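You operate a simulated robot arm through the tools that you are given. There is no shell and no other tool.

The job below is to be done with a simulated two-armed robot. You get a single attempt, and the scene is never put back.

## Task
Swap sensor and hose between the low tanks and pump 300 ml.
Fine: blue hose onto the steel post first; sensor to the teal tank, hose to the clear one; pump into the jug, then jug onto the long drip tray; spill nothing. Set down upright: teal-handled jug.
Where things are to end (x, y in the base frame): teal-handled jug within 60 mm of [590, 480].

It is judged by the outcome, as a careful person would: the job done as asked, and still so three seconds after it is handed in. It fails if anything else is knocked over, pushed out of place, dropped, spilled or broken.

## Robot
Two 7-joint arms with fingered hands on one trunk that stands fixed in place. Base frame: the origin is at the foot of the trunk, x ahead of it, y to its left, z up. Lengths are in mm, angles in rad, forces in N, time in s.
The left shoulder is at [70, 157, 1464], the right one opposite. With the tool pointing down near the work surface each hand reaches from about 100 to 520 mm from the base axis, measured 20 degrees to its own side. Payload 5 kg a hand.
The tool frame of a hand sits at the grasp point between the pads (the TCP): z along the fingers, y along the line on which they close. The tips reach 31 mm beyond it. The gripper opens to 156 mm; its body begins 88 mm behind the TCP. The gripper is a hand of 4 fingers: y runs from the thumb to the fingers, the wrist lies at [0, 0, -249] in the tool frame.
Orientation is told as [roll, pitch, yaw] about the base's x, y, z axes, in that order, counted from this pose: with the fingers straight down and closing along the base's y, the tool's x points along the base's -x, its y along +y and its z along -z.

## Interface
- The arms move only by the tool send_rows. It takes "left_motion", "right_motion" or both (then of equal length, played together; a hand with none holds still); each is a list of rows, each an object (a shift or turn left out is 0) with "travel": the shift along the tool's x, y, z in mm, a list of three; "rotation": the turn, a rotation vector about the tool's x, y, z in rad, a list of three. In form: [{"travel": [tx, ty, tz], "rotation": [ax, ay, az]}, ...]. A call has 1 to 20 rows; each row is the pose to reach, as a shift and turn from the pose commanded when the call began, along the tool's axes at that moment. Rows are played at 5 a second. More than 50 mm and 0.15 rad between two rows, and nothing of the call is played. A pose out of reach is approached as far as the arm can. The call stops where the force on the tool passes 40 N (or 10 N more than at its start, if that is more) or the arm is blocked; 0.2 s more then pass. In this call time passes only in rows, and 0.2 s behind the last. The reply holds the time, the measured pose of the TCP, the force on the tool along the base axes, the opening and the grip force, in the units named above and with some noise, with the torque about the TCP (base axes, N m) and any sound that the robot's microphone picked up.
- Cameras (640 x 400 px; columns grow to the right, rows downward): "scene" is now at [137.5, 11.5, 1698.4]; the picture's right is [0.13, -0.99, 0.00], its down [-0.55, -0.07, -0.83] and it looks along [0.82, 0.11, -0.56] (base axes); focal length 314 px, centre (320, 200). "left" rides on the left gripper at [-72, 2, -111] in its tool frame; the picture's right is [-0.02, -1.00, 0.00], its down [0.84, -0.02, -0.54] and it looks along [0.54, -0.01, 0.84] (tool axes); focal length 234 px, centre (320, 200). "right" rides on the right gripper at [72, 2, -111] in its tool frame; the picture's right is [-0.02, 1.00, 0.00], its down [-0.84, -0.02, -0.54] and it looks along [-0.54, -0.01, 0.84] (tool axes); focal length 234 px, centre (320, 200). There is no depth. A picture from a camera that has moved, and an enlarged one, comes with that camera's place and axes in the base frame and with its lens.
- grab_frame(camera): a new picture of that camera. No time passes.
- raise_lower(by): slides the trunk up (or, below 0, down) by that many mm; the arms and the scene camera ride with it, the base frame stays. It gives what a move gives, with no picture.
- finger_targets(finger1, finger2, finger3, thumb_bend, hand): sets how far each is bent, from 0 (flat) to 1 (curled in); at 0.3 the hand is open as for a grip, at 0.7 the pads meet at the TCP. One left out holds its place. A second passes; each finger stops where it meets its share of the squeeze, and holds until it gets a number again. It is the only way to open and close the hand. It gives what a move gives, with no picture; readings hold the bend of each and the force on the fingers (four entries, about 0 where the hand has none), thumb and palm.
- turn_head(pan, tilt): turns the head with the scene camera to pan (to the left, within 1.501 rad either way) and tilt (down, from -0.506 to 1.204), counted from straight ahead of the robot. It gives what a move gives.
- inspect(camera, box): a new picture of the part [left, top, right, bottom] of that camera's present view, enlarged. No time passes.
- close_job(): hands the job in; it is judged then, once.

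Nothing tells you positions but the pictures and the camera data. Unless the task says otherwise, let go and move clear before handing in.

The tools are called after "Emit:" by a JSON object that holds its "op" and its "data". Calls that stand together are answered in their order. send_rows: Moves the arms, as the interface text tells. Its arguments: {"type":"object","properties":{"left_motion":{"type":"array"},"right_motion":{"type":"array"}},"required":[]} The other tools are called the same way: raise_lower (by) moves the trunk up or down; finger_targets (finger1, finger2, finger3, thumb_bend, hand) moves the fingers one by one; turn_head (pan, tilt) turns the head that bears the scene camera; grab_frame (camera) takes a picture; inspect (camera, box) takes an enlarged picture of a part of a camera's view; close_job () hands the job in.

At the start:

```text
clock: 0.0
left_tcp_pos: [395.3, 221.0, 1502.2]
left_orientation: [0.002, 0.001, 0.001]
left_force: [0.7, 0.2, -0.3]
left_torque: [0.01, 0.03, 0.01]
left_finger_gap: 155.6
left_gripper_force: 0.0
left_shape: jaw
left_bend: [0.3, 0.3, 0.3, 0.3]
left_finger forces: [0.0, 0.1, 0.1, 0.0, 0.0, 0.1]
right_tcp_pos: [425.2, -152.6, 1523.6]
right_orientation: [0.001, -0.001, 0.001]
right_force: [-0.2, 0.3, -0.7]
right_torque: [0.01, -0.02, 0.02]
right_finger_gap: 155.9
right_gripper_force: 0.2
right_shape: jaw
right_bend: [0.3, 0.3, 0.3, 0.3]
right_finger forces: [0.1, 0.1, 0.0, 0.0, 0.1, 0.0]
trunk travel left (down, up): [-850.0, 90.0]
head pan, tilt (commanded): [0.129, 0.593]
```

scene: 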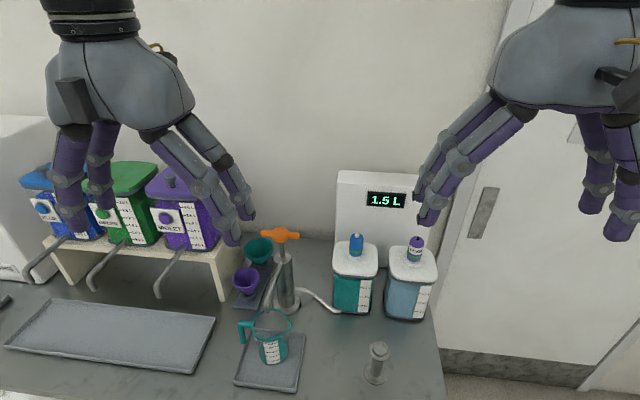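
right: 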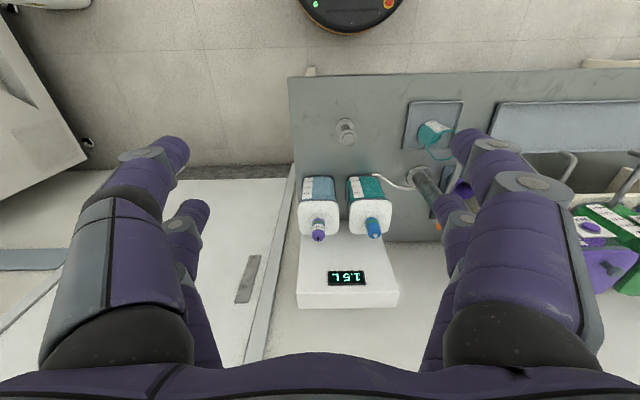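
left: 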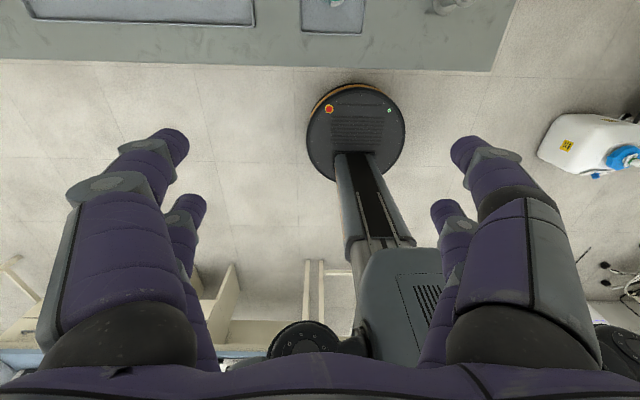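

I see a bench with three raised tanks (blue, green, violet), a pump with an orange handle, a jug on a small tray, a steel post, and two low tanks (teal and clear) with a blue and a purple plug in their lids. I'll look closer before moving.

Emit:
{"op": "inspect", "data": {"camera": "scene", "box": [220, 160, 460, 310]}}

Emit:
{"op": "inspect", "data": {"camera": "scene", "box": [200, 260, 440, 400]}}

Emit:
{"op": "inspect", "data": {"camera": "scene", "box": [0, 150, 240, 300]}}

Emit:
{"op": "inspect", "data": {"camera": "right", "box": [280, 90, 480, 300]}}

```text
2.67 times, centred on (340, 235) of scene
camera zoom: at [137.5, 11.5, 1698.4], right [0.13, -0.99, 0.0], down [-0.55, -0.07, -0.83], along [0.82, 0.11, -0.56], focal length 837 px, centre (267, 107)
```

zoom: 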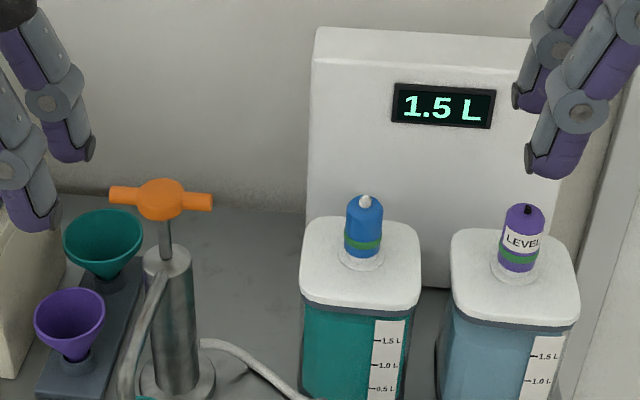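

```text
2.67 times, centred on (320, 330) of scene
camera zoom: at [137.5, 11.5, 1698.4], right [0.13, -0.99, 0.0], down [-0.55, -0.07, -0.83], along [0.82, 0.11, -0.56], focal length 837 px, centre (320, -147)
```

zoom: 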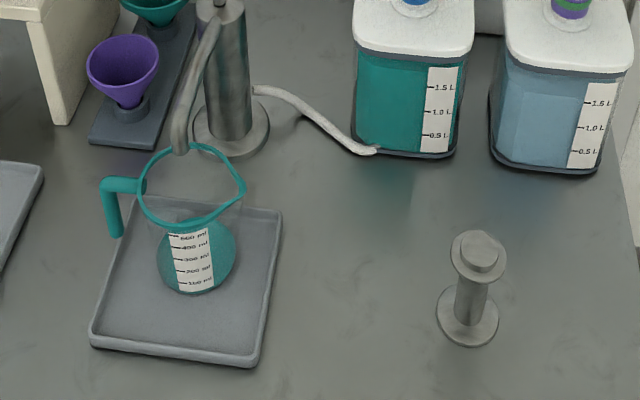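

```text
2.67 times, centred on (120, 225) of scene
camera zoom: at [137.5, 11.5, 1698.4], right [0.13, -0.99, 0.0], down [-0.55, -0.07, -0.83], along [0.82, 0.11, -0.56], focal length 837 px, centre (853, 133)
```

zoom: 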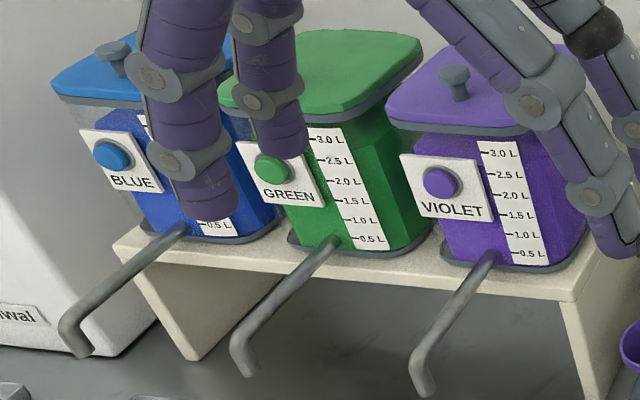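

```text
1.90 times, centred on (380, 195) of right
camera zoom: at [354.0, -151.3, 1635.3], right [0.02, 1.0, 0.0], down [0.84, -0.02, 0.54], along [0.54, -0.01, -0.84], focal length 446 px, centre (206, 210)
```

zoom: 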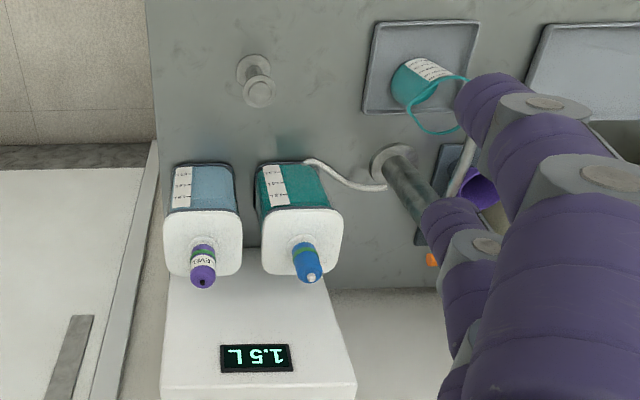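

The tanks look to be near x≈815 at the back of the bench, and the post, jug and trays are nearer. I'll lower the trunk a bit to get a second viewpoint for triangulation.

Emit:
{"op": "raise_lower", "data": {"by": -200}}

Emit:
{"op": "grab_frame", "data": {"camera": "scene"}}

Emit:
{"op": "grab_frame", "data": {"camera": "right"}}

Emit:
{"op": "grab_frame", "data": {"camera": "left"}}

```text
clock: 2.2
left_tcp_pos: [394.4, 219.5, 1302.9]
left_orientation: [0.001, 0.001, 0.0]
left_force: [1.1, 0.2, -0.1]
left_torque: [0.0, -0.02, -0.01]
left_finger_gap: 155.9
left_gripper_force: 0.0
left_shape: jaw
left_bend: [0.3, 0.3, 0.3, 0.3]
left_finger forces: [0.0, 0.0, 0.0, 0.0, 0.0, 0.0]
right_tcp_pos: [426.3, -152.6, 1323.8]
right_orientation: [0.001, 0.001, 0.0]
right_force: [0.0, -0.1, -0.3]
right_torque: [-0.01, -0.01, 0.03]
right_finger_gap: 155.9
right_gripper_force: 0.1
right_shape: jaw
right_bend: [0.3, 0.3, 0.3, 0.3]
right_finger forces: [0.0, 0.0, 0.1, 0.1, 0.0, 0.1]
trunk travel left (down, up): [-650.0, 290.0]
head pan, tilt (commanded): [0.129, 0.593]
```

```text
taken
camera scene: at [137.4, 11.4, 1498.4], right [0.13, -0.99, 0.0], down [-0.55, -0.07, -0.83], along [0.82, 0.11, -0.56], focal length 314 px, centre (320, 200)
```

scene: 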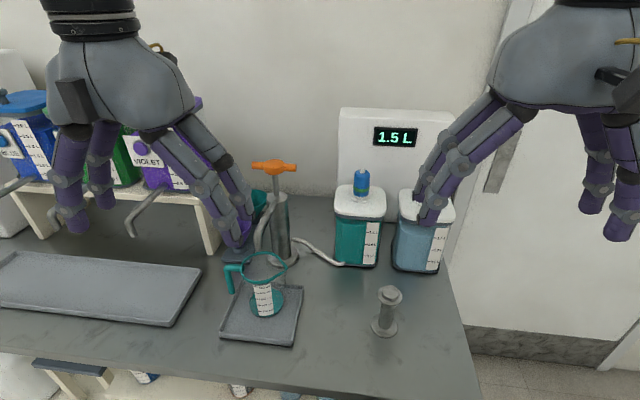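

```text
taken
camera right: at [353.8, -151.3, 1435.4], right [0.02, 1.0, 0.0], down [0.84, -0.02, 0.54], along [0.54, -0.01, -0.84], focal length 234 px, centre (320, 200)
```

right: 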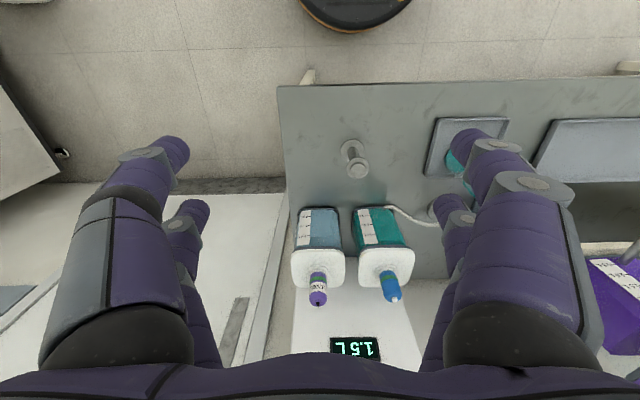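

```text
taken
camera left: at [467.0, 223.3, 1412.7], right [0.02, -1.0, 0.0], down [-0.84, -0.02, 0.54], along [-0.54, -0.01, -0.84], focal length 234 px, centre (320, 200)
```

left: 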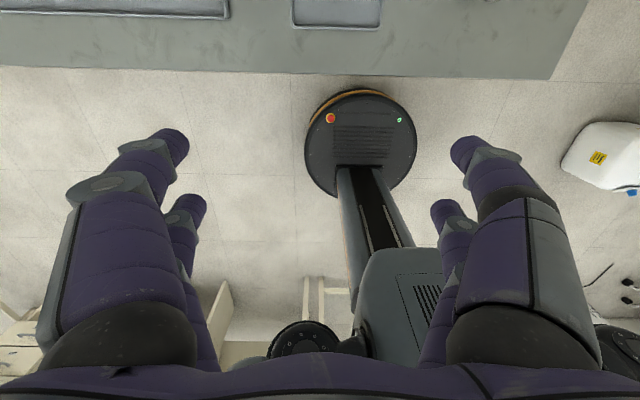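

Now I have two heights for the scene camera. I'll zoom in for accurate measurements.

Emit:
{"op": "inspect", "data": {"camera": "scene", "box": [310, 150, 470, 250]}}

Emit:
{"op": "inspect", "data": {"camera": "scene", "box": [210, 150, 330, 225]}}

Emit:
{"op": "inspect", "data": {"camera": "scene", "box": [200, 230, 440, 380]}}

Emit:
{"op": "inspect", "data": {"camera": "right", "box": [270, 120, 450, 330]}}

```text
4.00 times, centred on (390, 200) of scene
camera zoom: at [137.4, 11.4, 1498.4], right [0.13, -0.99, 0.0], down [-0.55, -0.07, -0.83], along [0.82, 0.11, -0.56], focal length 1255 px, centre (40, 200)
```

zoom: 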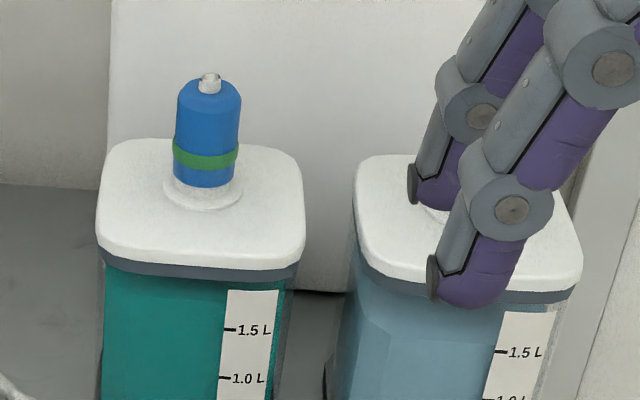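

```text
5.33 times, centred on (270, 188) of scene
camera zoom: at [137.4, 11.4, 1498.4], right [0.13, -0.99, 0.0], down [-0.55, -0.07, -0.83], along [0.82, 0.11, -0.56], focal length 1674 px, centre (587, 267)
```

zoom: 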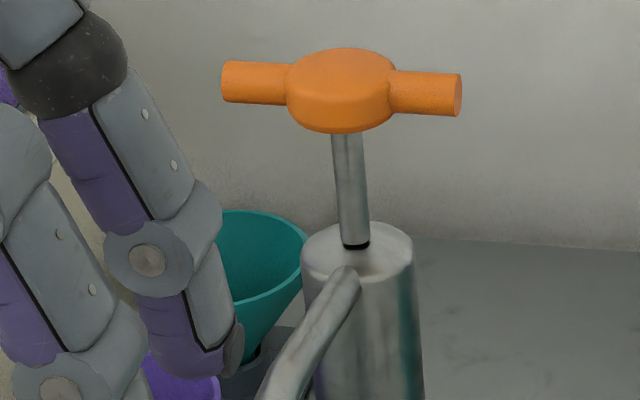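

```text
2.67 times, centred on (320, 305) of scene
camera zoom: at [137.4, 11.4, 1498.4], right [0.13, -0.99, 0.0], down [-0.55, -0.07, -0.83], along [0.82, 0.11, -0.56], focal length 837 px, centre (320, -80)
```

zoom: 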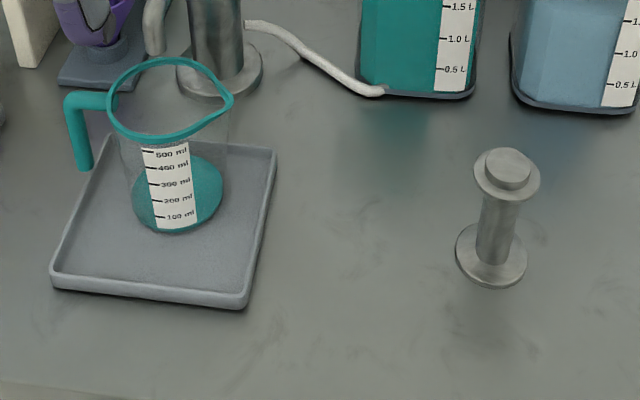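

```text
1.90 times, centred on (360, 225) of right
camera zoom: at [353.8, -151.3, 1435.4], right [0.02, 1.0, 0.0], down [0.84, -0.02, 0.54], along [0.54, -0.01, -0.84], focal length 446 px, centre (244, 152)
```

zoom: 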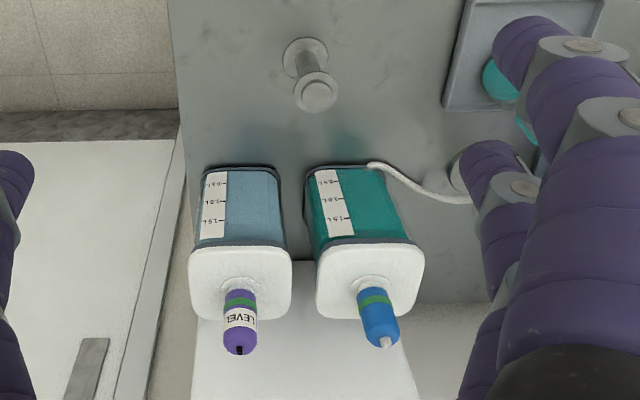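

Estimates: blue cap axis ≈ (797, −4), z 1072–1140; sensor ≈ (805, −166); post ≈ (575, −73), top ≈ 977; pump handle ≈ (760, 198, 1158); jug ≈ (587, 192) on its tray. Everything is far forward, so I'll turn the right hand to point forward before approaching.

Emit:
{"op": "send_rows", "data": {"right_motion": [{"travel": [-18, 0, 0], "rotation": [0, -0.131, 0]}, {"travel": [-36, 0, 0], "rotation": [0, -0.262, 0]}, {"travel": [-54, 0, 0], "rotation": [0, -0.393, 0]}, {"travel": [-72, 0, 0], "rotation": [0, -0.524, 0]}, {"travel": [-90, 0, 0], "rotation": [0, -0.655, 0]}, {"travel": [-108, 0, 0], "rotation": [0, -0.785, 0]}, {"travel": [-126, 0, 0], "rotation": [0, -0.916, 0]}, {"travel": [-144, 0, 0], "rotation": [0, -1.047, 0]}, {"travel": [-162, 0, 0], "rotation": [0, -1.178, 0]}, {"travel": [-180, 0, 0], "rotation": [0, -1.309, 0]}, {"travel": [-198, 0, 0], "rotation": [0, -1.44, 0]}, {"travel": [-216, 0, 0], "rotation": [0, -1.571, 0]}]}}

Emit:
{"op": "grab_frame", "data": {"camera": "scene"}}

Emit:
{"op": "grab_frame", "data": {"camera": "right"}}

```text
clock: 5.0
left_tcp_pos: [398.3, 223.3, 1300.6]
left_orientation: [-0.003, 0.003, 0.0]
left_force: [-0.1, -0.9, -0.5]
left_torque: [-0.05, 0.05, -0.01]
left_finger_gap: 155.8
left_gripper_force: 0.1
left_shape: jaw
left_bend: [0.3, 0.3, 0.3, 0.3]
left_finger forces: [0.1, 0.0, 0.0, 0.0, 0.0, 0.1]
right_tcp_pos: [563.4, -154.3, 1563.8]
right_orientation: [-3.138, -1.127, 3.134]
right_force: [0.3, -0.3, 0.1]
right_torque: [0.02, -0.06, 0.01]
right_finger_gap: 155.8
right_gripper_force: 0.0
right_shape: jaw
right_bend: [0.3, 0.3, 0.3, 0.3]
right_finger forces: [0.0, 0.0, 0.0, 0.0, 0.0, 0.1]
right hand out of reach, approached as far as the arm can: row 9, 10
trunk travel left (down, up): [-650.0, 290.0]
head pan, tilt (commanded): [0.129, 0.593]
stopped in row 12 (right hand): the arm was blocked; the commanded pose is now the measured one
```

```text
taken
camera scene: at [141.1, 13.0, 1498.0], right [0.13, -0.99, 0.0], down [-0.56, -0.07, -0.83], along [0.82, 0.11, -0.56], focal length 314 px, centre (320, 200)
```

scene: 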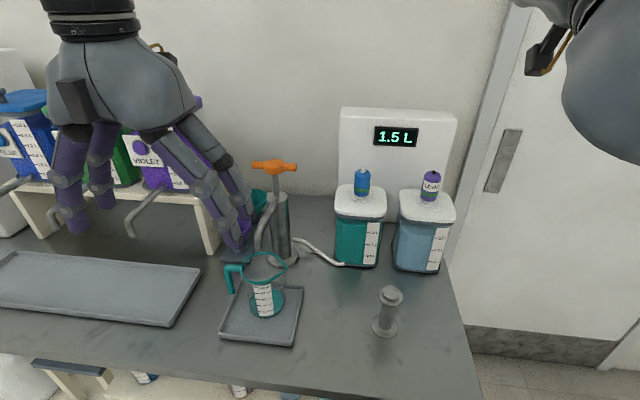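

```text
taken
camera right: at [494.7, -153.4, 1451.5], right [0.0, 1.0, 0.02], down [-0.85, -0.01, 0.52], along [0.52, -0.01, 0.85], focal length 234 px, centre (320, 200)
```

right: 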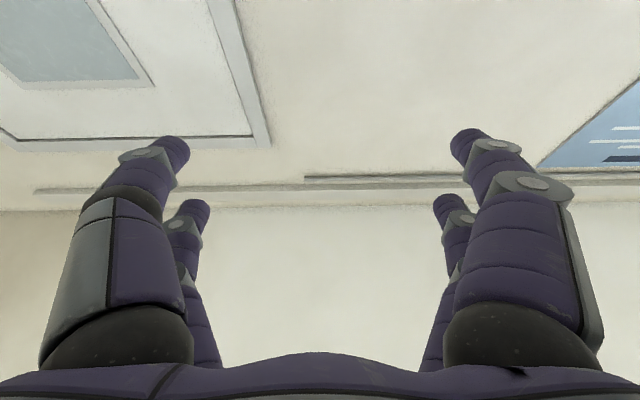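

The wrist ran into a limit and ended up pointing slightly upward. Nothing is near it, so I'll back it out by lowering the wrist and rotating back to horizontal in small steps.

Emit:
{"op": "send_rows", "data": {"right_motion": [{"travel": [27, 0, -13], "rotation": [0, 0.08, 0]}, {"travel": [54, 0, -26], "rotation": [0, 0.16, 0]}, {"travel": [81, 0, -38], "rotation": [0, 0.24, 0]}, {"travel": [108, 0, -51], "rotation": [0, 0.32, 0]}, {"travel": [136, 0, -64], "rotation": [0, 0.4, 0]}, {"travel": [163, 0, -77], "rotation": [0, 0.44, 0]}]}}

Emit:
{"op": "grab_frame", "data": {"camera": "scene"}}

```text
clock: 6.4
left_tcp_pos: [395.1, 219.7, 1301.3]
left_orientation: [0.0, 0.0, 0.0]
left_force: [0.3, -0.2, 0.1]
left_torque: [-0.02, -0.02, 0.0]
left_finger_gap: 155.8
left_gripper_force: 0.0
left_shape: jaw
left_bend: [0.3, 0.3, 0.3, 0.3]
left_finger forces: [0.0, 0.1, 0.0, 0.0, 0.1, 0.1]
right_tcp_pos: [560.4, -158.5, 1383.2]
right_orientation: [2.825, -1.567, -2.829]
right_force: [-0.9, -0.4, -0.2]
right_torque: [-0.01, -0.03, 0.01]
right_finger_gap: 156.0
right_gripper_force: 0.0
right_shape: jaw
right_bend: [0.3, 0.3, 0.3, 0.3]
right_finger forces: [0.0, 0.1, 0.0, 0.0, 0.0, 0.1]
trunk travel left (down, up): [-650.0, 290.0]
head pan, tilt (commanded): [0.129, 0.593]
```

```text
taken
camera scene: at [138.2, 10.5, 1498.4], right [0.13, -0.99, 0.0], down [-0.55, -0.07, -0.83], along [0.82, 0.11, -0.56], focal length 314 px, centre (320, 200)
```

scene: 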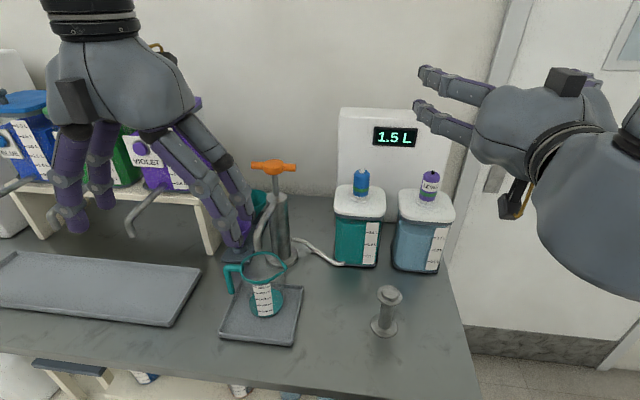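

The hand now points forward. I'll lower the trunk so the shoulder is near the caps' height, then approach the blue cap with fingers partly closed to stay clear of the sensor and pump handle.

Emit:
{"op": "raise_lower", "data": {"by": -140}}

Emit:
{"op": "finger_targets", "data": {"hand": "right", "finger1": 0.45, "finger2": 0.45, "finger3": 0.45, "thumb_bend": 0.45}}

Emit:
{"op": "grab_frame", "data": {"camera": "scene"}}

Emit:
{"op": "grab_frame", "data": {"camera": "right"}}

```text
clock: 8.0
left_tcp_pos: [395.0, 220.5, 1161.9]
left_orientation: [0.0, 0.0, -0.001]
left_force: [0.3, 1.3, -0.5]
left_torque: [-0.01, 0.03, 0.01]
left_finger_gap: 155.7
left_gripper_force: 0.0
left_shape: jaw
left_bend: [0.3, 0.3, 0.3, 0.3]
left_finger forces: [0.0, 0.1, 0.1, 0.1, 0.0, 0.0]
right_tcp_pos: [559.7, -157.7, 1243.9]
right_orientation: [-3.123, -1.565, 3.12]
right_force: [-0.1, -0.6, -0.3]
right_torque: [-0.02, -0.02, 0.0]
right_finger_gap: 156.0
right_gripper_force: 0.1
right_shape: jaw
right_bend: [0.3, 0.3, 0.3, 0.3]
right_finger forces: [0.0, 0.1, 0.0, 0.1, 0.0, 0.0]
trunk travel left (down, up): [-510.0, 430.0]
head pan, tilt (commanded): [0.129, 0.593]
```

```text
clock: 9.0
left_tcp_pos: [394.9, 220.6, 1162.2]
left_orientation: [0.0, -0.001, 0.0]
left_force: [-0.8, 0.7, 0.7]
left_torque: [0.0, 0.01, 0.01]
left_finger_gap: 155.9
left_gripper_force: 0.0
left_shape: jaw
left_bend: [0.3, 0.3, 0.3, 0.3]
left_finger forces: [0.1, 0.1, 0.0, 0.1, 0.1, 0.0]
right_tcp_pos: [559.7, -158.1, 1241.8]
right_orientation: [-3.122, -1.566, 3.118]
right_force: [-0.4, -0.4, 0.1]
right_torque: [-0.02, 0.02, 0.03]
right_finger_gap: 102.0
right_gripper_force: 0.0
right_shape: fingers
right_bend: [0.45, 0.45, 0.45, 0.45]
right_finger forces: [0.1, 0.0, 0.1, 0.0, 0.1, 0.1]
trunk travel left (down, up): [-510.0, 430.0]
head pan, tilt (commanded): [0.129, 0.593]
```

```text
taken
camera scene: at [137.5, 11.4, 1358.4], right [0.13, -0.99, 0.0], down [-0.55, -0.07, -0.83], along [0.82, 0.11, -0.56], focal length 314 px, centre (320, 200)
```

scene: 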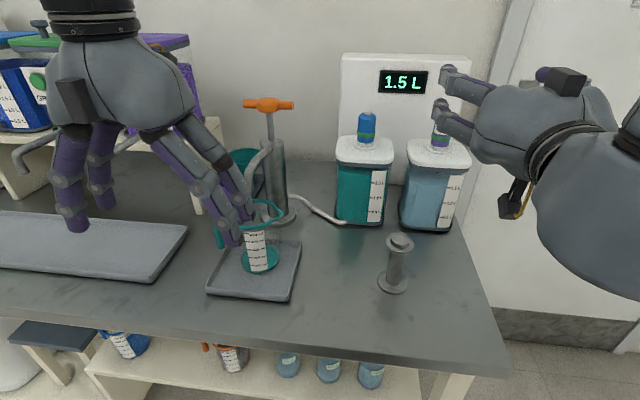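

```text
taken
camera right: at [449.5, -156.3, 1171.0], right [0.0, 1.0, 0.02], down [-0.55, -0.02, 0.84], along [0.84, -0.02, 0.55], focal length 234 px, centre (320, 200)
```

right: 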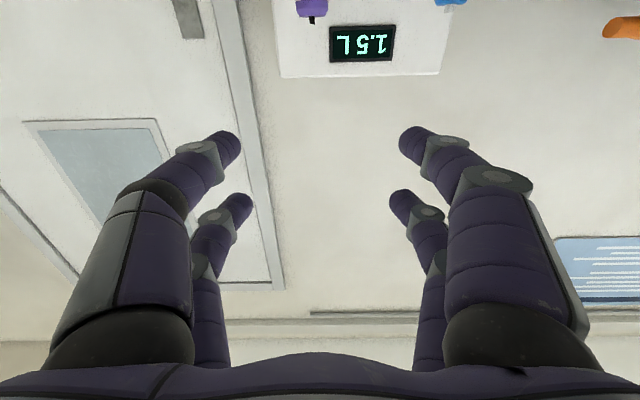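

Emit:
{"op": "inspect", "data": {"camera": "scene", "box": [320, 90, 480, 190]}}

Emit:
{"op": "inspect", "data": {"camera": "scene", "box": [340, 210, 460, 300]}}

```text
4.00 times, centred on (400, 140) of scene
camera zoom: at [137.5, 11.4, 1358.4], right [0.13, -0.99, 0.0], down [-0.55, -0.07, -0.83], along [0.82, 0.11, -0.56], focal length 1255 px, centre (0, 440)
```

zoom: 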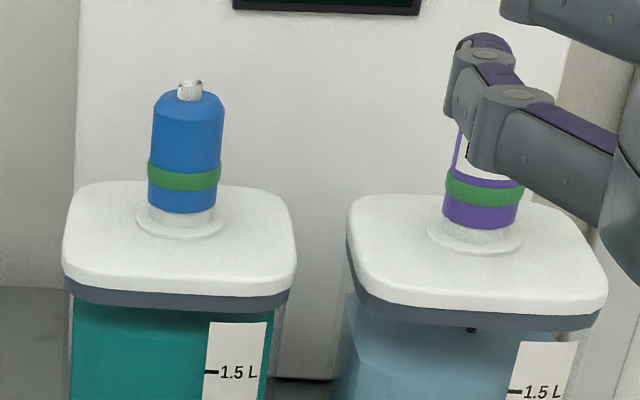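

```text
4.44 times, centred on (400, 255) of scene
camera zoom: at [137.5, 11.4, 1358.4], right [0.13, -0.99, 0.0], down [-0.55, -0.07, -0.83], along [0.82, 0.11, -0.56], focal length 1395 px, centre (-36, -44)
```

zoom: 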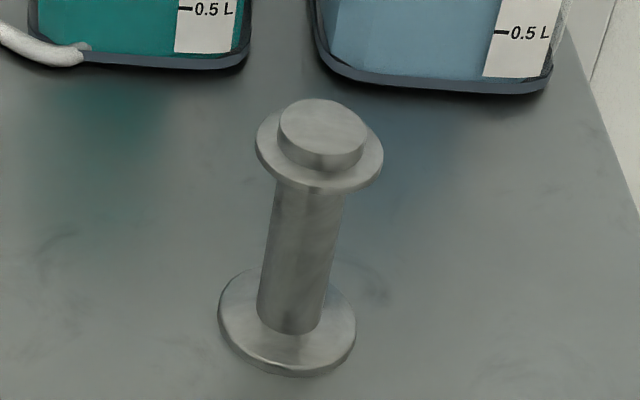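

The caps sit at about (795, −4) and (798, −164), with their bodies spanning z≈1080–1138. I'll move the right hand to a stand-off in front of the blue cap at z≈1112.

Emit:
{"op": "send_rows", "data": {"right_motion": [{"travel": [21, 26, 20]}, {"travel": [43, 51, 40]}, {"travel": [65, 77, 60]}, {"travel": [87, 102, 80]}, {"travel": [108, 128, 100]}, {"travel": [130, 154, 120]}]}}

Emit:
{"op": "grab_frame", "data": {"camera": "scene"}}

Emit:
{"op": "grab_frame", "data": {"camera": "right"}}

```text
clock: 10.4
left_tcp_pos: [394.5, 222.4, 1161.0]
left_orientation: [-0.001, 0.001, 0.001]
left_force: [0.0, 0.1, -0.3]
left_torque: [-0.02, 0.01, 0.0]
left_finger_gap: 156.0
left_gripper_force: 0.0
left_shape: jaw
left_bend: [0.3, 0.3, 0.3, 0.3]
left_finger forces: [0.0, 0.0, 0.0, 0.1, 0.1, 0.1]
right_tcp_pos: [683.8, -44.5, 1199.5]
right_orientation: [-0.994, -1.51, 1.003]
right_force: [-0.4, 0.1, -0.2]
right_torque: [-0.01, 0.0, -0.02]
right_finger_gap: 101.3
right_gripper_force: 0.0
right_shape: fingers
right_bend: [0.45, 0.45, 0.45, 0.45]
right_finger forces: [0.0, 0.0, 0.1, 0.0, 0.1, 0.1]
right hand out of reach, approached as far as the arm can: row 2, 3, 4, 5, 6
trunk travel left (down, up): [-510.0, 430.0]
head pan, tilt (commanded): [0.129, 0.593]
```

```text
taken
camera scene: at [137.8, 12.6, 1358.3], right [0.13, -0.99, 0.0], down [-0.55, -0.07, -0.83], along [0.82, 0.11, -0.56], focal length 314 px, centre (320, 200)
```

scene: 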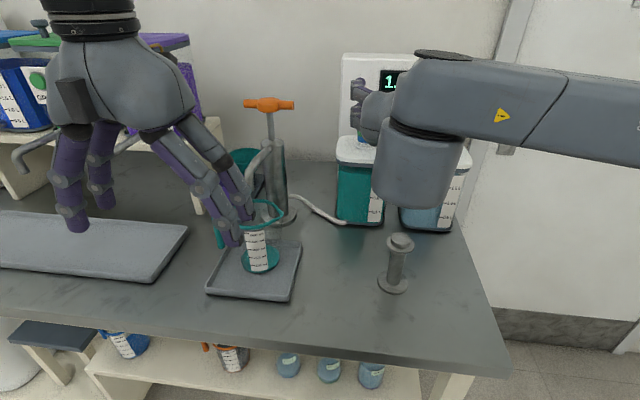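

```text
taken
camera right: at [570.6, -47.9, 1131.5], right [-0.01, 1.0, -0.03], down [-0.52, 0.02, 0.86], along [0.86, 0.02, 0.52], focal length 234 px, centre (320, 200)
```

right: 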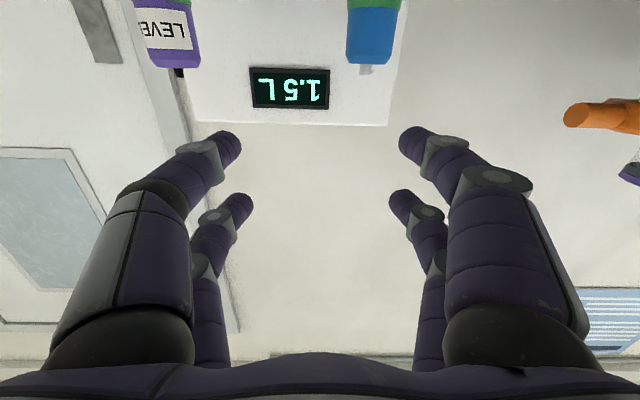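

The forearm comes in from the side here, so the wrist is at its limit. I'll check where the commanded pose stands with a zero move before continuing.

Emit:
{"op": "send_rows", "data": {"right_motion": [{"travel": [0, 0, 0]}]}}

```text
clock: 10.8
left_tcp_pos: [395.6, 221.6, 1162.1]
left_orientation: [0.0, 0.001, -0.001]
left_force: [0.2, 0.6, 0.3]
left_torque: [-0.02, 0.0, -0.01]
left_finger_gap: 155.8
left_gripper_force: 0.0
left_shape: jaw
left_bend: [0.3, 0.3, 0.3, 0.3]
left_finger forces: [0.0, 0.1, 0.1, 0.0, 0.1, 0.1]
right_tcp_pos: [683.1, -43.9, 1198.6]
right_orientation: [-0.986, -1.51, 0.991]
right_force: [-0.2, 0.6, 0.2]
right_torque: [-0.03, -0.02, -0.02]
right_finger_gap: 101.4
right_gripper_force: 0.2
right_shape: fingers
right_bend: [0.45, 0.45, 0.45, 0.45]
right_finger forces: [0.0, 0.1, 0.1, 0.1, 0.0, 0.0]
trunk travel left (down, up): [-510.0, 430.0]
head pan, tilt (commanded): [0.129, 0.593]
```

Yawing the hand left to line up with the forearm should restore reach. I'll turn about 0.3 rad and level the hand while dropping to z≈1115.

Emit:
{"op": "send_rows", "data": {"right_motion": [{"travel": [0, 0, 0], "rotation": [-0.1, -0.011, 0.017]}, {"travel": [0, 0, 0], "rotation": [-0.2, -0.022, 0.033]}, {"travel": [0, 0, 0], "rotation": [-0.3, -0.034, 0.05]}, {"travel": [28, 10, 5], "rotation": [-0.3, -0.034, 0.05]}, {"travel": [56, 20, 10], "rotation": [-0.3, -0.034, 0.05]}, {"travel": [84, 25, 10], "rotation": [-0.3, -0.034, 0.05]}]}}

Emit:
{"op": "grab_frame", "data": {"camera": "scene"}}

Emit:
{"op": "grab_frame", "data": {"camera": "right"}}

```text
clock: 12.2
left_tcp_pos: [394.7, 220.8, 1162.4]
left_orientation: [-0.001, 0.001, -0.001]
left_force: [0.5, -0.3, 0.3]
left_torque: [0.0, -0.04, 0.0]
left_finger_gap: 155.9
left_gripper_force: 0.1
left_shape: jaw
left_bend: [0.3, 0.3, 0.3, 0.3]
left_finger forces: [0.0, 0.1, 0.0, 0.1, 0.1, 0.0]
right_tcp_pos: [687.1, -49.0, 1178.5]
right_orientation: [-0.262, -1.544, 0.576]
right_force: [0.2, 0.7, -0.6]
right_torque: [0.02, -0.03, 0.03]
right_finger_gap: 101.5
right_gripper_force: 0.0
right_shape: fingers
right_bend: [0.45, 0.45, 0.45, 0.45]
right_finger forces: [0.0, 0.0, 0.1, 0.0, 0.0, 0.0]
right hand out of reach, approached as far as the arm can: row 4, 5, 6
trunk travel left (down, up): [-510.0, 430.0]
head pan, tilt (commanded): [0.129, 0.593]
```

```text
taken
camera scene: at [137.5, 11.0, 1358.4], right [0.13, -0.99, 0.0], down [-0.55, -0.07, -0.83], along [0.82, 0.11, -0.56], focal length 314 px, centre (320, 200)
```

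scene: 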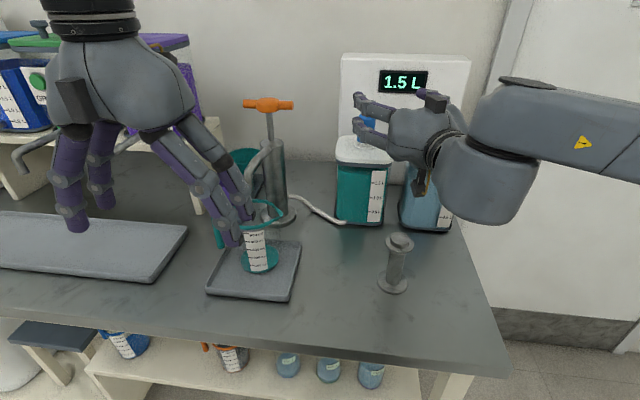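

```text
taken
camera right: at [578.4, -84.5, 1108.7], right [-0.31, 0.95, 0.02], down [-0.49, -0.17, 0.85], along [0.81, 0.25, 0.52], focal length 234 px, centre (320, 200)
```

right: 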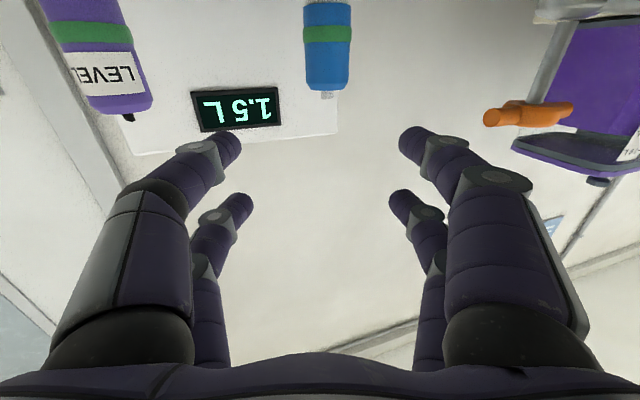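

The arm configuration limits how low the wrist can go. I'll look at the right arm with the head camera to understand the elbow posture.

Emit:
{"op": "turn_head", "data": {"pan": -0.8, "tilt": 0.5}}

Emit:
{"op": "grab_frame", "data": {"camera": "scene"}}

Emit:
{"op": "turn_head", "data": {"pan": 0.9, "tilt": 0.4}}

Emit:
{"op": "grab_frame", "data": {"camera": "scene"}}

```text
clock: 13.5
left_tcp_pos: [394.9, 220.5, 1161.6]
left_orientation: [0.0, 0.0, -0.001]
left_force: [0.1, -0.8, -0.5]
left_torque: [-0.03, -0.03, -0.01]
left_finger_gap: 155.8
left_gripper_force: 0.0
left_shape: jaw
left_bend: [0.3, 0.3, 0.3, 0.3]
left_finger forces: [0.0, 0.1, 0.0, 0.1, 0.0, 0.0]
right_tcp_pos: [685.4, -49.2, 1178.9]
right_orientation: [-0.275, -1.544, 0.588]
right_force: [-0.1, -0.4, 0.6]
right_torque: [-0.02, -0.04, 0.0]
right_finger_gap: 101.6
right_gripper_force: 0.1
right_shape: fingers
right_bend: [0.45, 0.45, 0.45, 0.45]
right_finger forces: [0.1, 0.0, 0.0, 0.0, 0.0, 0.1]
trunk travel left (down, up): [-510.0, 430.0]
head pan, tilt (commanded): [-0.799, 0.499]
```

```text
taken
camera scene: at [113.2, -65.0, 1366.8], right [-0.72, -0.7, 0.0], down [-0.33, 0.34, -0.88], along [0.61, -0.63, -0.48], focal length 314 px, centre (320, 200)
```

scene: 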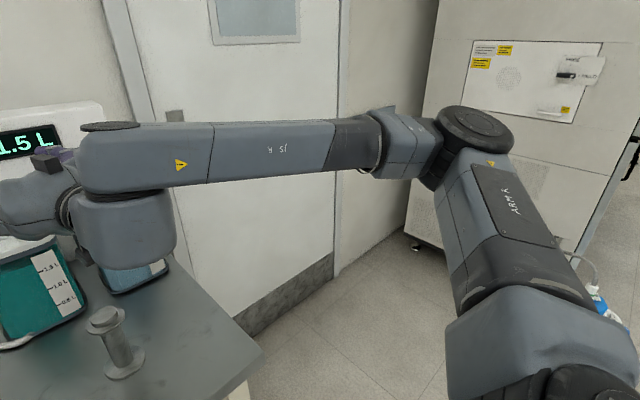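

```text
clock: 15.2
left_tcp_pos: [395.0, 220.4, 1161.7]
left_orientation: [-0.001, 0.001, -0.001]
left_force: [0.4, -0.2, 0.1]
left_torque: [0.01, -0.02, -0.03]
left_finger_gap: 155.9
left_gripper_force: 0.0
left_shape: jaw
left_bend: [0.3, 0.3, 0.3, 0.3]
left_finger forces: [0.1, 0.0, 0.0, 0.1, 0.0, 0.0]
right_tcp_pos: [687.0, -49.8, 1177.2]
right_orientation: [-0.274, -1.542, 0.586]
right_force: [0.3, -0.5, 1.3]
right_torque: [0.01, 0.02, 0.0]
right_finger_gap: 101.4
right_gripper_force: 0.1
right_shape: fingers
right_bend: [0.45, 0.45, 0.45, 0.45]
right_finger forces: [0.0, 0.1, 0.0, 0.0, 0.0, 0.1]
trunk travel left (down, up): [-510.0, 430.0]
head pan, tilt (commanded): [0.901, 0.4]
```

```text
taken
camera scene: at [107.3, 72.6, 1375.9], right [0.78, -0.62, 0.0], down [-0.24, -0.3, -0.92], along [0.57, 0.72, -0.39], focal length 314 px, centre (320, 200)
```

scene: 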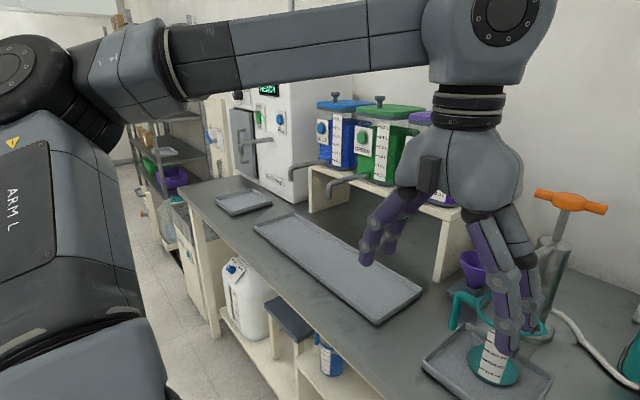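

This view is very helpful: the elbows go out to the sides and the wrists work best above shoulder height, so the trunk should be lowered further. I'll first raise the right hand a bit so its camera clears the post, then lower the trunk.

Emit:
{"op": "send_rows", "data": {"right_motion": [{"travel": [-30, 0, 0]}, {"travel": [-60, 0, 0]}]}}

Emit:
{"op": "raise_lower", "data": {"by": -110}}

Emit:
{"op": "turn_head", "data": {"pan": 0.0, "tilt": 0.45}}

Emit:
{"op": "grab_frame", "data": {"camera": "scene"}}

```text
clock: 15.8
left_tcp_pos: [394.4, 220.7, 1162.5]
left_orientation: [0.001, 0.0, -0.001]
left_force: [0.1, 0.2, 0.1]
left_torque: [0.0, -0.02, 0.03]
left_finger_gap: 155.9
left_gripper_force: 0.0
left_shape: jaw
left_bend: [0.3, 0.3, 0.3, 0.3]
left_finger forces: [0.0, 0.0, 0.0, 0.0, 0.0, 0.0]
right_tcp_pos: [687.9, -52.7, 1241.5]
right_orientation: [0.766, -1.562, -0.46]
right_force: [-0.2, 0.5, 0.3]
right_torque: [-0.01, 0.0, -0.02]
right_finger_gap: 101.4
right_gripper_force: 0.0
right_shape: fingers
right_bend: [0.45, 0.45, 0.45, 0.45]
right_finger forces: [0.1, 0.0, 0.1, 0.1, 0.0, 0.1]
trunk travel left (down, up): [-510.0, 430.0]
head pan, tilt (commanded): [0.901, 0.4]
```

```text
clock: 17.2
left_tcp_pos: [394.1, 220.4, 1051.5]
left_orientation: [0.001, -0.001, 0.001]
left_force: [-0.2, -0.6, 0.1]
left_torque: [0.02, -0.01, 0.02]
left_finger_gap: 155.8
left_gripper_force: 0.0
left_shape: jaw
left_bend: [0.3, 0.3, 0.3, 0.3]
left_finger forces: [0.0, 0.1, 0.0, 0.1, 0.1, 0.1]
right_tcp_pos: [687.2, -52.8, 1131.5]
right_orientation: [0.892, -1.561, -0.585]
right_force: [0.1, -0.9, -0.1]
right_torque: [0.0, 0.0, 0.0]
right_finger_gap: 101.8
right_gripper_force: 0.1
right_shape: fingers
right_bend: [0.45, 0.45, 0.45, 0.45]
right_finger forces: [0.0, 0.1, 0.0, 0.0, 0.0, 0.0]
trunk travel left (down, up): [-400.0, 540.0]
head pan, tilt (commanded): [0.901, 0.4]
```

```text
clock: 18.4
left_tcp_pos: [395.2, 220.7, 1051.8]
left_orientation: [-0.001, 0.0, 0.0]
left_force: [0.6, -0.3, -0.4]
left_torque: [-0.01, -0.02, 0.0]
left_finger_gap: 155.8
left_gripper_force: 0.0
left_shape: jaw
left_bend: [0.3, 0.3, 0.3, 0.3]
left_finger forces: [0.0, 0.0, 0.1, 0.0, 0.0, 0.1]
right_tcp_pos: [687.7, -53.3, 1130.8]
right_orientation: [0.868, -1.561, -0.56]
right_force: [-0.3, -0.1, -0.3]
right_torque: [-0.03, 0.01, 0.0]
right_finger_gap: 101.4
right_gripper_force: 0.1
right_shape: fingers
right_bend: [0.45, 0.45, 0.45, 0.45]
right_finger forces: [0.1, 0.0, 0.0, 0.0, 0.1, 0.0]
trunk travel left (down, up): [-400.0, 540.0]
head pan, tilt (commanded): [0.0, 0.45]
```

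```text
taken
camera scene: at [141.6, 0.2, 1261.3], right [0.0, -1.0, 0.0], down [-0.44, 0.0, -0.9], along [0.9, 0.0, -0.44], focal length 314 px, centre (320, 200)
```

scene: 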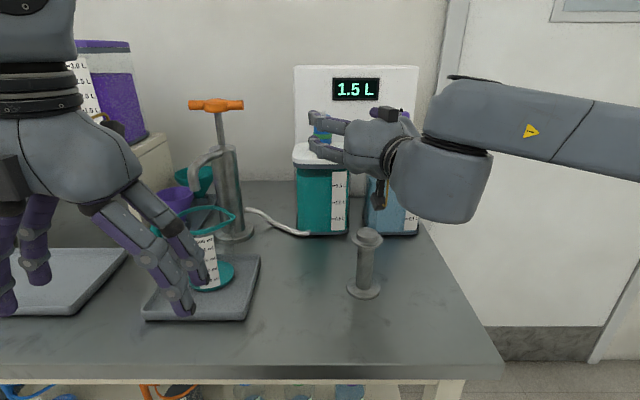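

Now the shoulder is at about 1014 and the hand is free to move. I'll line up with the blue cap along the hand's pointing direction (yaw ≈0.31), about 95 mm short of it.

Emit:
{"op": "send_rows", "data": {"right_motion": [{"travel": [11, 7, 11]}, {"travel": [21, 14, 22]}]}}

Emit:
{"op": "grab_frame", "data": {"camera": "right"}}

Emit:
{"op": "inspect", "data": {"camera": "scene", "box": [280, 60, 440, 160]}}

```text
clock: 19.0
left_tcp_pos: [394.0, 221.3, 1051.1]
left_orientation: [-0.001, 0.001, -0.001]
left_force: [0.3, 0.0, 0.0]
left_torque: [0.0, 0.02, -0.03]
left_finger_gap: 155.9
left_gripper_force: 0.0
left_shape: jaw
left_bend: [0.3, 0.3, 0.3, 0.3]
left_finger forces: [0.0, 0.0, 0.1, 0.0, 0.1, 0.0]
right_tcp_pos: [703.4, -34.3, 1112.1]
right_orientation: [0.89, -1.563, -0.584]
right_force: [-0.1, -0.2, 0.5]
right_torque: [0.02, -0.03, -0.01]
right_finger_gap: 101.5
right_gripper_force: 0.1
right_shape: fingers
right_bend: [0.45, 0.45, 0.45, 0.45]
right_finger forces: [0.0, 0.0, 0.0, 0.1, 0.1, 0.0]
trunk travel left (down, up): [-400.0, 540.0]
head pan, tilt (commanded): [0.0, 0.45]
```

```text
taken
camera right: at [596.5, -66.5, 1039.8], right [-0.3, 0.95, 0.03], down [-0.51, -0.19, 0.84], along [0.81, 0.24, 0.54], focal length 234 px, centre (320, 200)
```

right: 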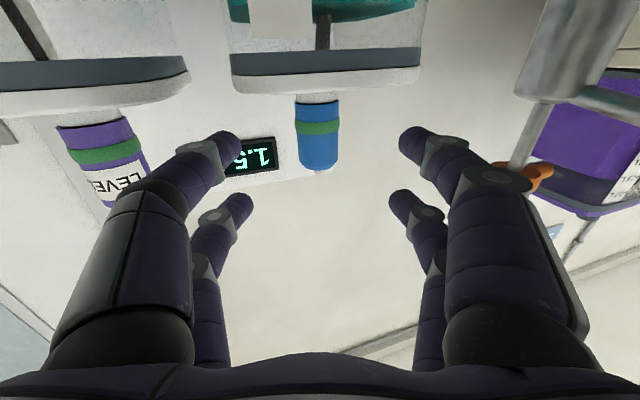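

```text
4.00 times, centred on (360, 110) of scene
camera zoom: at [142.1, 0.0, 1261.2], right [0.0, -1.0, 0.0], down [-0.44, 0.0, -0.9], along [0.9, 0.0, -0.44], focal length 1255 px, centre (160, 560)
```

zoom: 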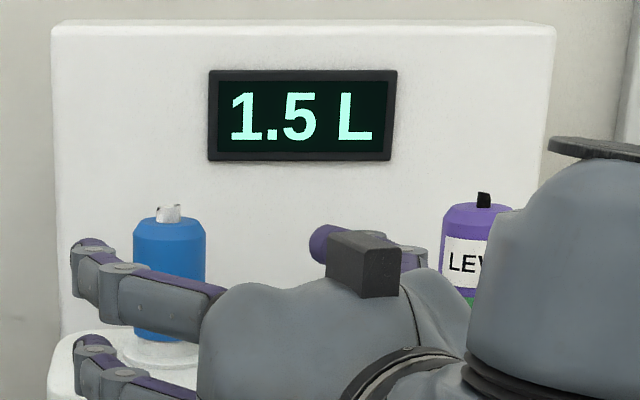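

The blue cap is well centred between the fingers (about 96 mm ahead). I'll advance so the TCP is on the cap axis.

Emit:
{"op": "send_rows", "data": {"right_motion": [{"travel": [0, 0, 24]}, {"travel": [0, 1, 48]}, {"travel": [0, 1, 72]}, {"travel": [0, 1, 94]}]}}

Emit:
{"op": "grab_frame", "data": {"camera": "right"}}

Emit:
{"op": "inspect", "data": {"camera": "scene", "box": [260, 70, 420, 170]}}

```text
clock: 20.0
left_tcp_pos: [395.0, 221.2, 1052.3]
left_orientation: [-0.001, 0.0, -0.002]
left_force: [-0.7, 1.0, -0.5]
left_torque: [0.01, 0.0, -0.02]
left_finger_gap: 155.8
left_gripper_force: 0.0
left_shape: jaw
left_bend: [0.3, 0.3, 0.3, 0.3]
left_finger forces: [0.1, 0.0, 0.0, 0.1, 0.0, 0.1]
right_tcp_pos: [791.6, -3.4, 1108.4]
right_orientation: [0.762, -1.561, -0.454]
right_force: [0.0, 0.6, 0.1]
right_torque: [-0.03, 0.02, -0.01]
right_finger_gap: 101.4
right_gripper_force: 0.0
right_shape: fingers
right_bend: [0.45, 0.45, 0.45, 0.45]
right_finger forces: [0.1, 0.0, 0.0, 0.0, 0.0, 0.1]
trunk travel left (down, up): [-400.0, 540.0]
head pan, tilt (commanded): [0.0, 0.45]
```

```text
taken
camera right: at [685.7, -36.0, 1036.8], right [-0.3, 0.95, 0.03], down [-0.51, -0.19, 0.84], along [0.81, 0.24, 0.54], focal length 234 px, centre (320, 200)
```

right: 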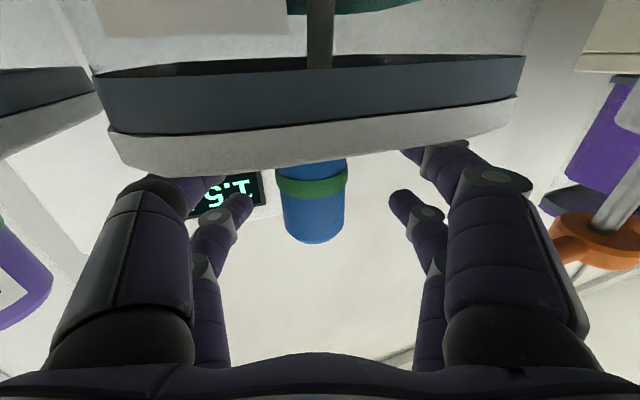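

```text
4.00 times, centred on (340, 120) of scene
camera zoom: at [142.1, 0.4, 1261.2], right [0.0, -1.0, 0.0], down [-0.44, 0.0, -0.9], along [0.9, 0.0, -0.44], focal length 1255 px, centre (240, 520)
```

zoom: 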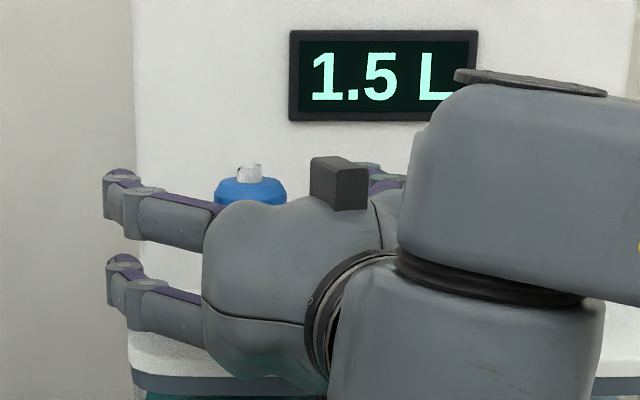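

The cap is between the pads, offset by only ~2 mm. I'll nudge and then close the fingers.

Emit:
{"op": "send_rows", "data": {"right_motion": [{"travel": [-3, -2, 2]}]}}

Emit:
{"op": "finger_targets", "data": {"hand": "right", "finger1": 0.7, "finger2": 0.7, "finger3": 0.7, "thumb_bend": 0.7}}

Emit:
{"op": "grab_frame", "data": {"camera": "right"}}

Emit:
{"op": "grab_frame", "data": {"camera": "scene"}}

```text
clock: 20.4
left_tcp_pos: [394.5, 221.3, 1052.3]
left_orientation: [0.0, 0.001, 0.0]
left_force: [-0.3, 0.3, -0.1]
left_torque: [-0.02, 0.02, 0.0]
left_finger_gap: 155.7
left_gripper_force: 0.1
left_shape: jaw
left_bend: [0.3, 0.3, 0.3, 0.3]
left_finger forces: [0.0, 0.0, 0.0, 0.1, 0.0, 0.0]
right_tcp_pos: [794.4, -5.4, 1112.2]
right_orientation: [0.833, -1.564, -0.526]
right_force: [-0.3, -0.2, 0.1]
right_torque: [0.02, -0.03, 0.02]
right_finger_gap: 101.6
right_gripper_force: 0.0
right_shape: fingers
right_bend: [0.45, 0.45, 0.45, 0.45]
right_finger forces: [0.0, 0.0, 0.0, 0.0, 0.0, 0.0]
trunk travel left (down, up): [-400.0, 540.0]
head pan, tilt (commanded): [0.0, 0.45]
```

```text
clock: 21.4
left_tcp_pos: [395.1, 221.1, 1053.5]
left_orientation: [0.002, 0.002, -0.003]
left_force: [-0.1, 0.6, -0.2]
left_torque: [-0.04, -0.02, 0.03]
left_finger_gap: 155.9
left_gripper_force: 0.1
left_shape: jaw
left_bend: [0.3, 0.3, 0.3, 0.3]
left_finger forces: [0.1, 0.0, 0.0, 0.0, 0.0, 0.1]
right_tcp_pos: [796.4, -8.4, 1115.7]
right_orientation: [1.532, -1.564, -1.23]
right_force: [17.3, -4.7, 21.8]
right_torque: [-0.12, -0.63, 0.01]
right_finger_gap: 30.7
right_gripper_force: 26.2
right_shape: fingers
right_bend: [0.64, 0.67, 0.67, 0.65]
right_finger forces: [6.1, 12.4, 18.8, 0.0, 15.2, 0.0]
trunk travel left (down, up): [-400.0, 540.0]
head pan, tilt (commanded): [0.0, 0.45]
```

```text
taken
camera right: at [688.9, -40.4, 1044.2], right [-0.3, 0.95, 0.03], down [-0.51, -0.19, 0.84], along [0.81, 0.24, 0.54], focal length 234 px, centre (320, 200)
```

right: 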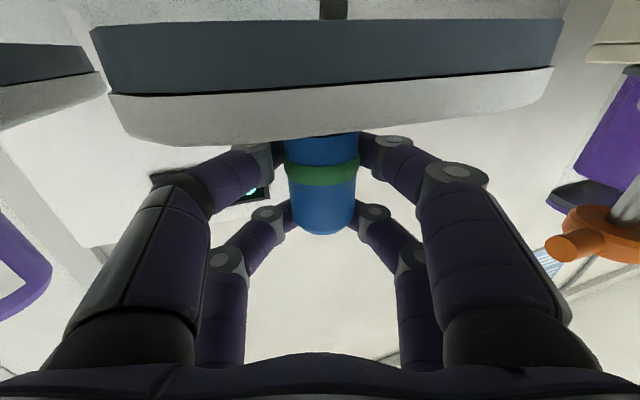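

```text
taken
camera scene: at [141.7, -0.6, 1261.5], right [0.0, -1.0, 0.0], down [-0.44, 0.0, -0.9], along [0.9, 0.0, -0.44], focal length 314 px, centre (320, 200)
```

scene: 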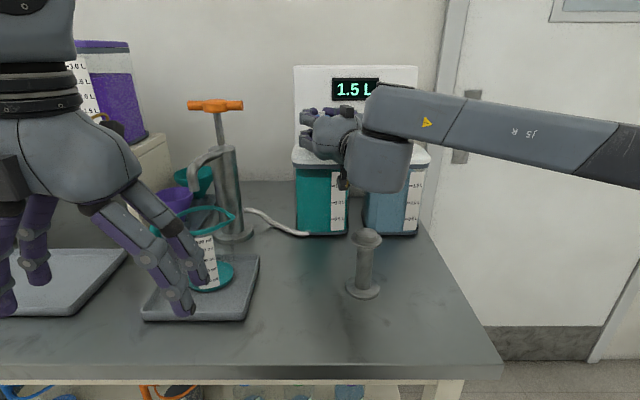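

The cap is gripped (26 N), with a slight offset load. I'll relieve that load and then pull straight up using the trunk lift, starting with a small amount.

Emit:
{"op": "send_rows", "data": {"right_motion": [{"travel": [-4, -2, 3]}]}}

Emit:
{"op": "grab_frame", "data": {"camera": "right"}}

```text
clock: 21.8
left_tcp_pos: [394.1, 220.6, 1052.8]
left_orientation: [0.003, -0.004, 0.001]
left_force: [0.7, -0.1, -1.3]
left_torque: [-0.03, -0.01, 0.01]
left_finger_gap: 155.5
left_gripper_force: 0.1
left_shape: jaw
left_bend: [0.3, 0.3, 0.3, 0.3]
left_finger forces: [0.0, 0.0, 0.1, 0.0, 0.0, 0.1]
right_tcp_pos: [795.6, -7.6, 1116.9]
right_orientation: [0.979, -1.562, -0.673]
right_force: [-0.7, -11.0, 13.1]
right_torque: [-0.15, -0.36, -0.13]
right_finger_gap: 30.0
right_gripper_force: 21.6
right_shape: fingers
right_bend: [0.64, 0.68, 0.68, 0.65]
right_finger forces: [5.5, 9.3, 14.2, 0.0, 13.7, 0.0]
trunk travel left (down, up): [-400.0, 540.0]
head pan, tilt (commanded): [0.0, 0.45]
```

```text
taken
camera right: at [689.7, -40.4, 1045.0], right [-0.3, 0.95, 0.03], down [-0.51, -0.19, 0.84], along [0.81, 0.24, 0.54], focal length 234 px, centre (320, 200)
```

right: 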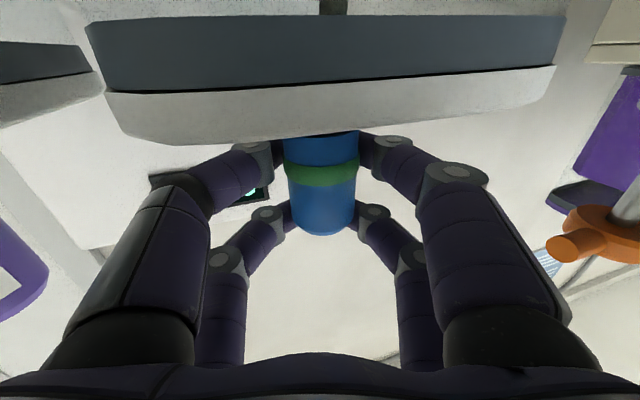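

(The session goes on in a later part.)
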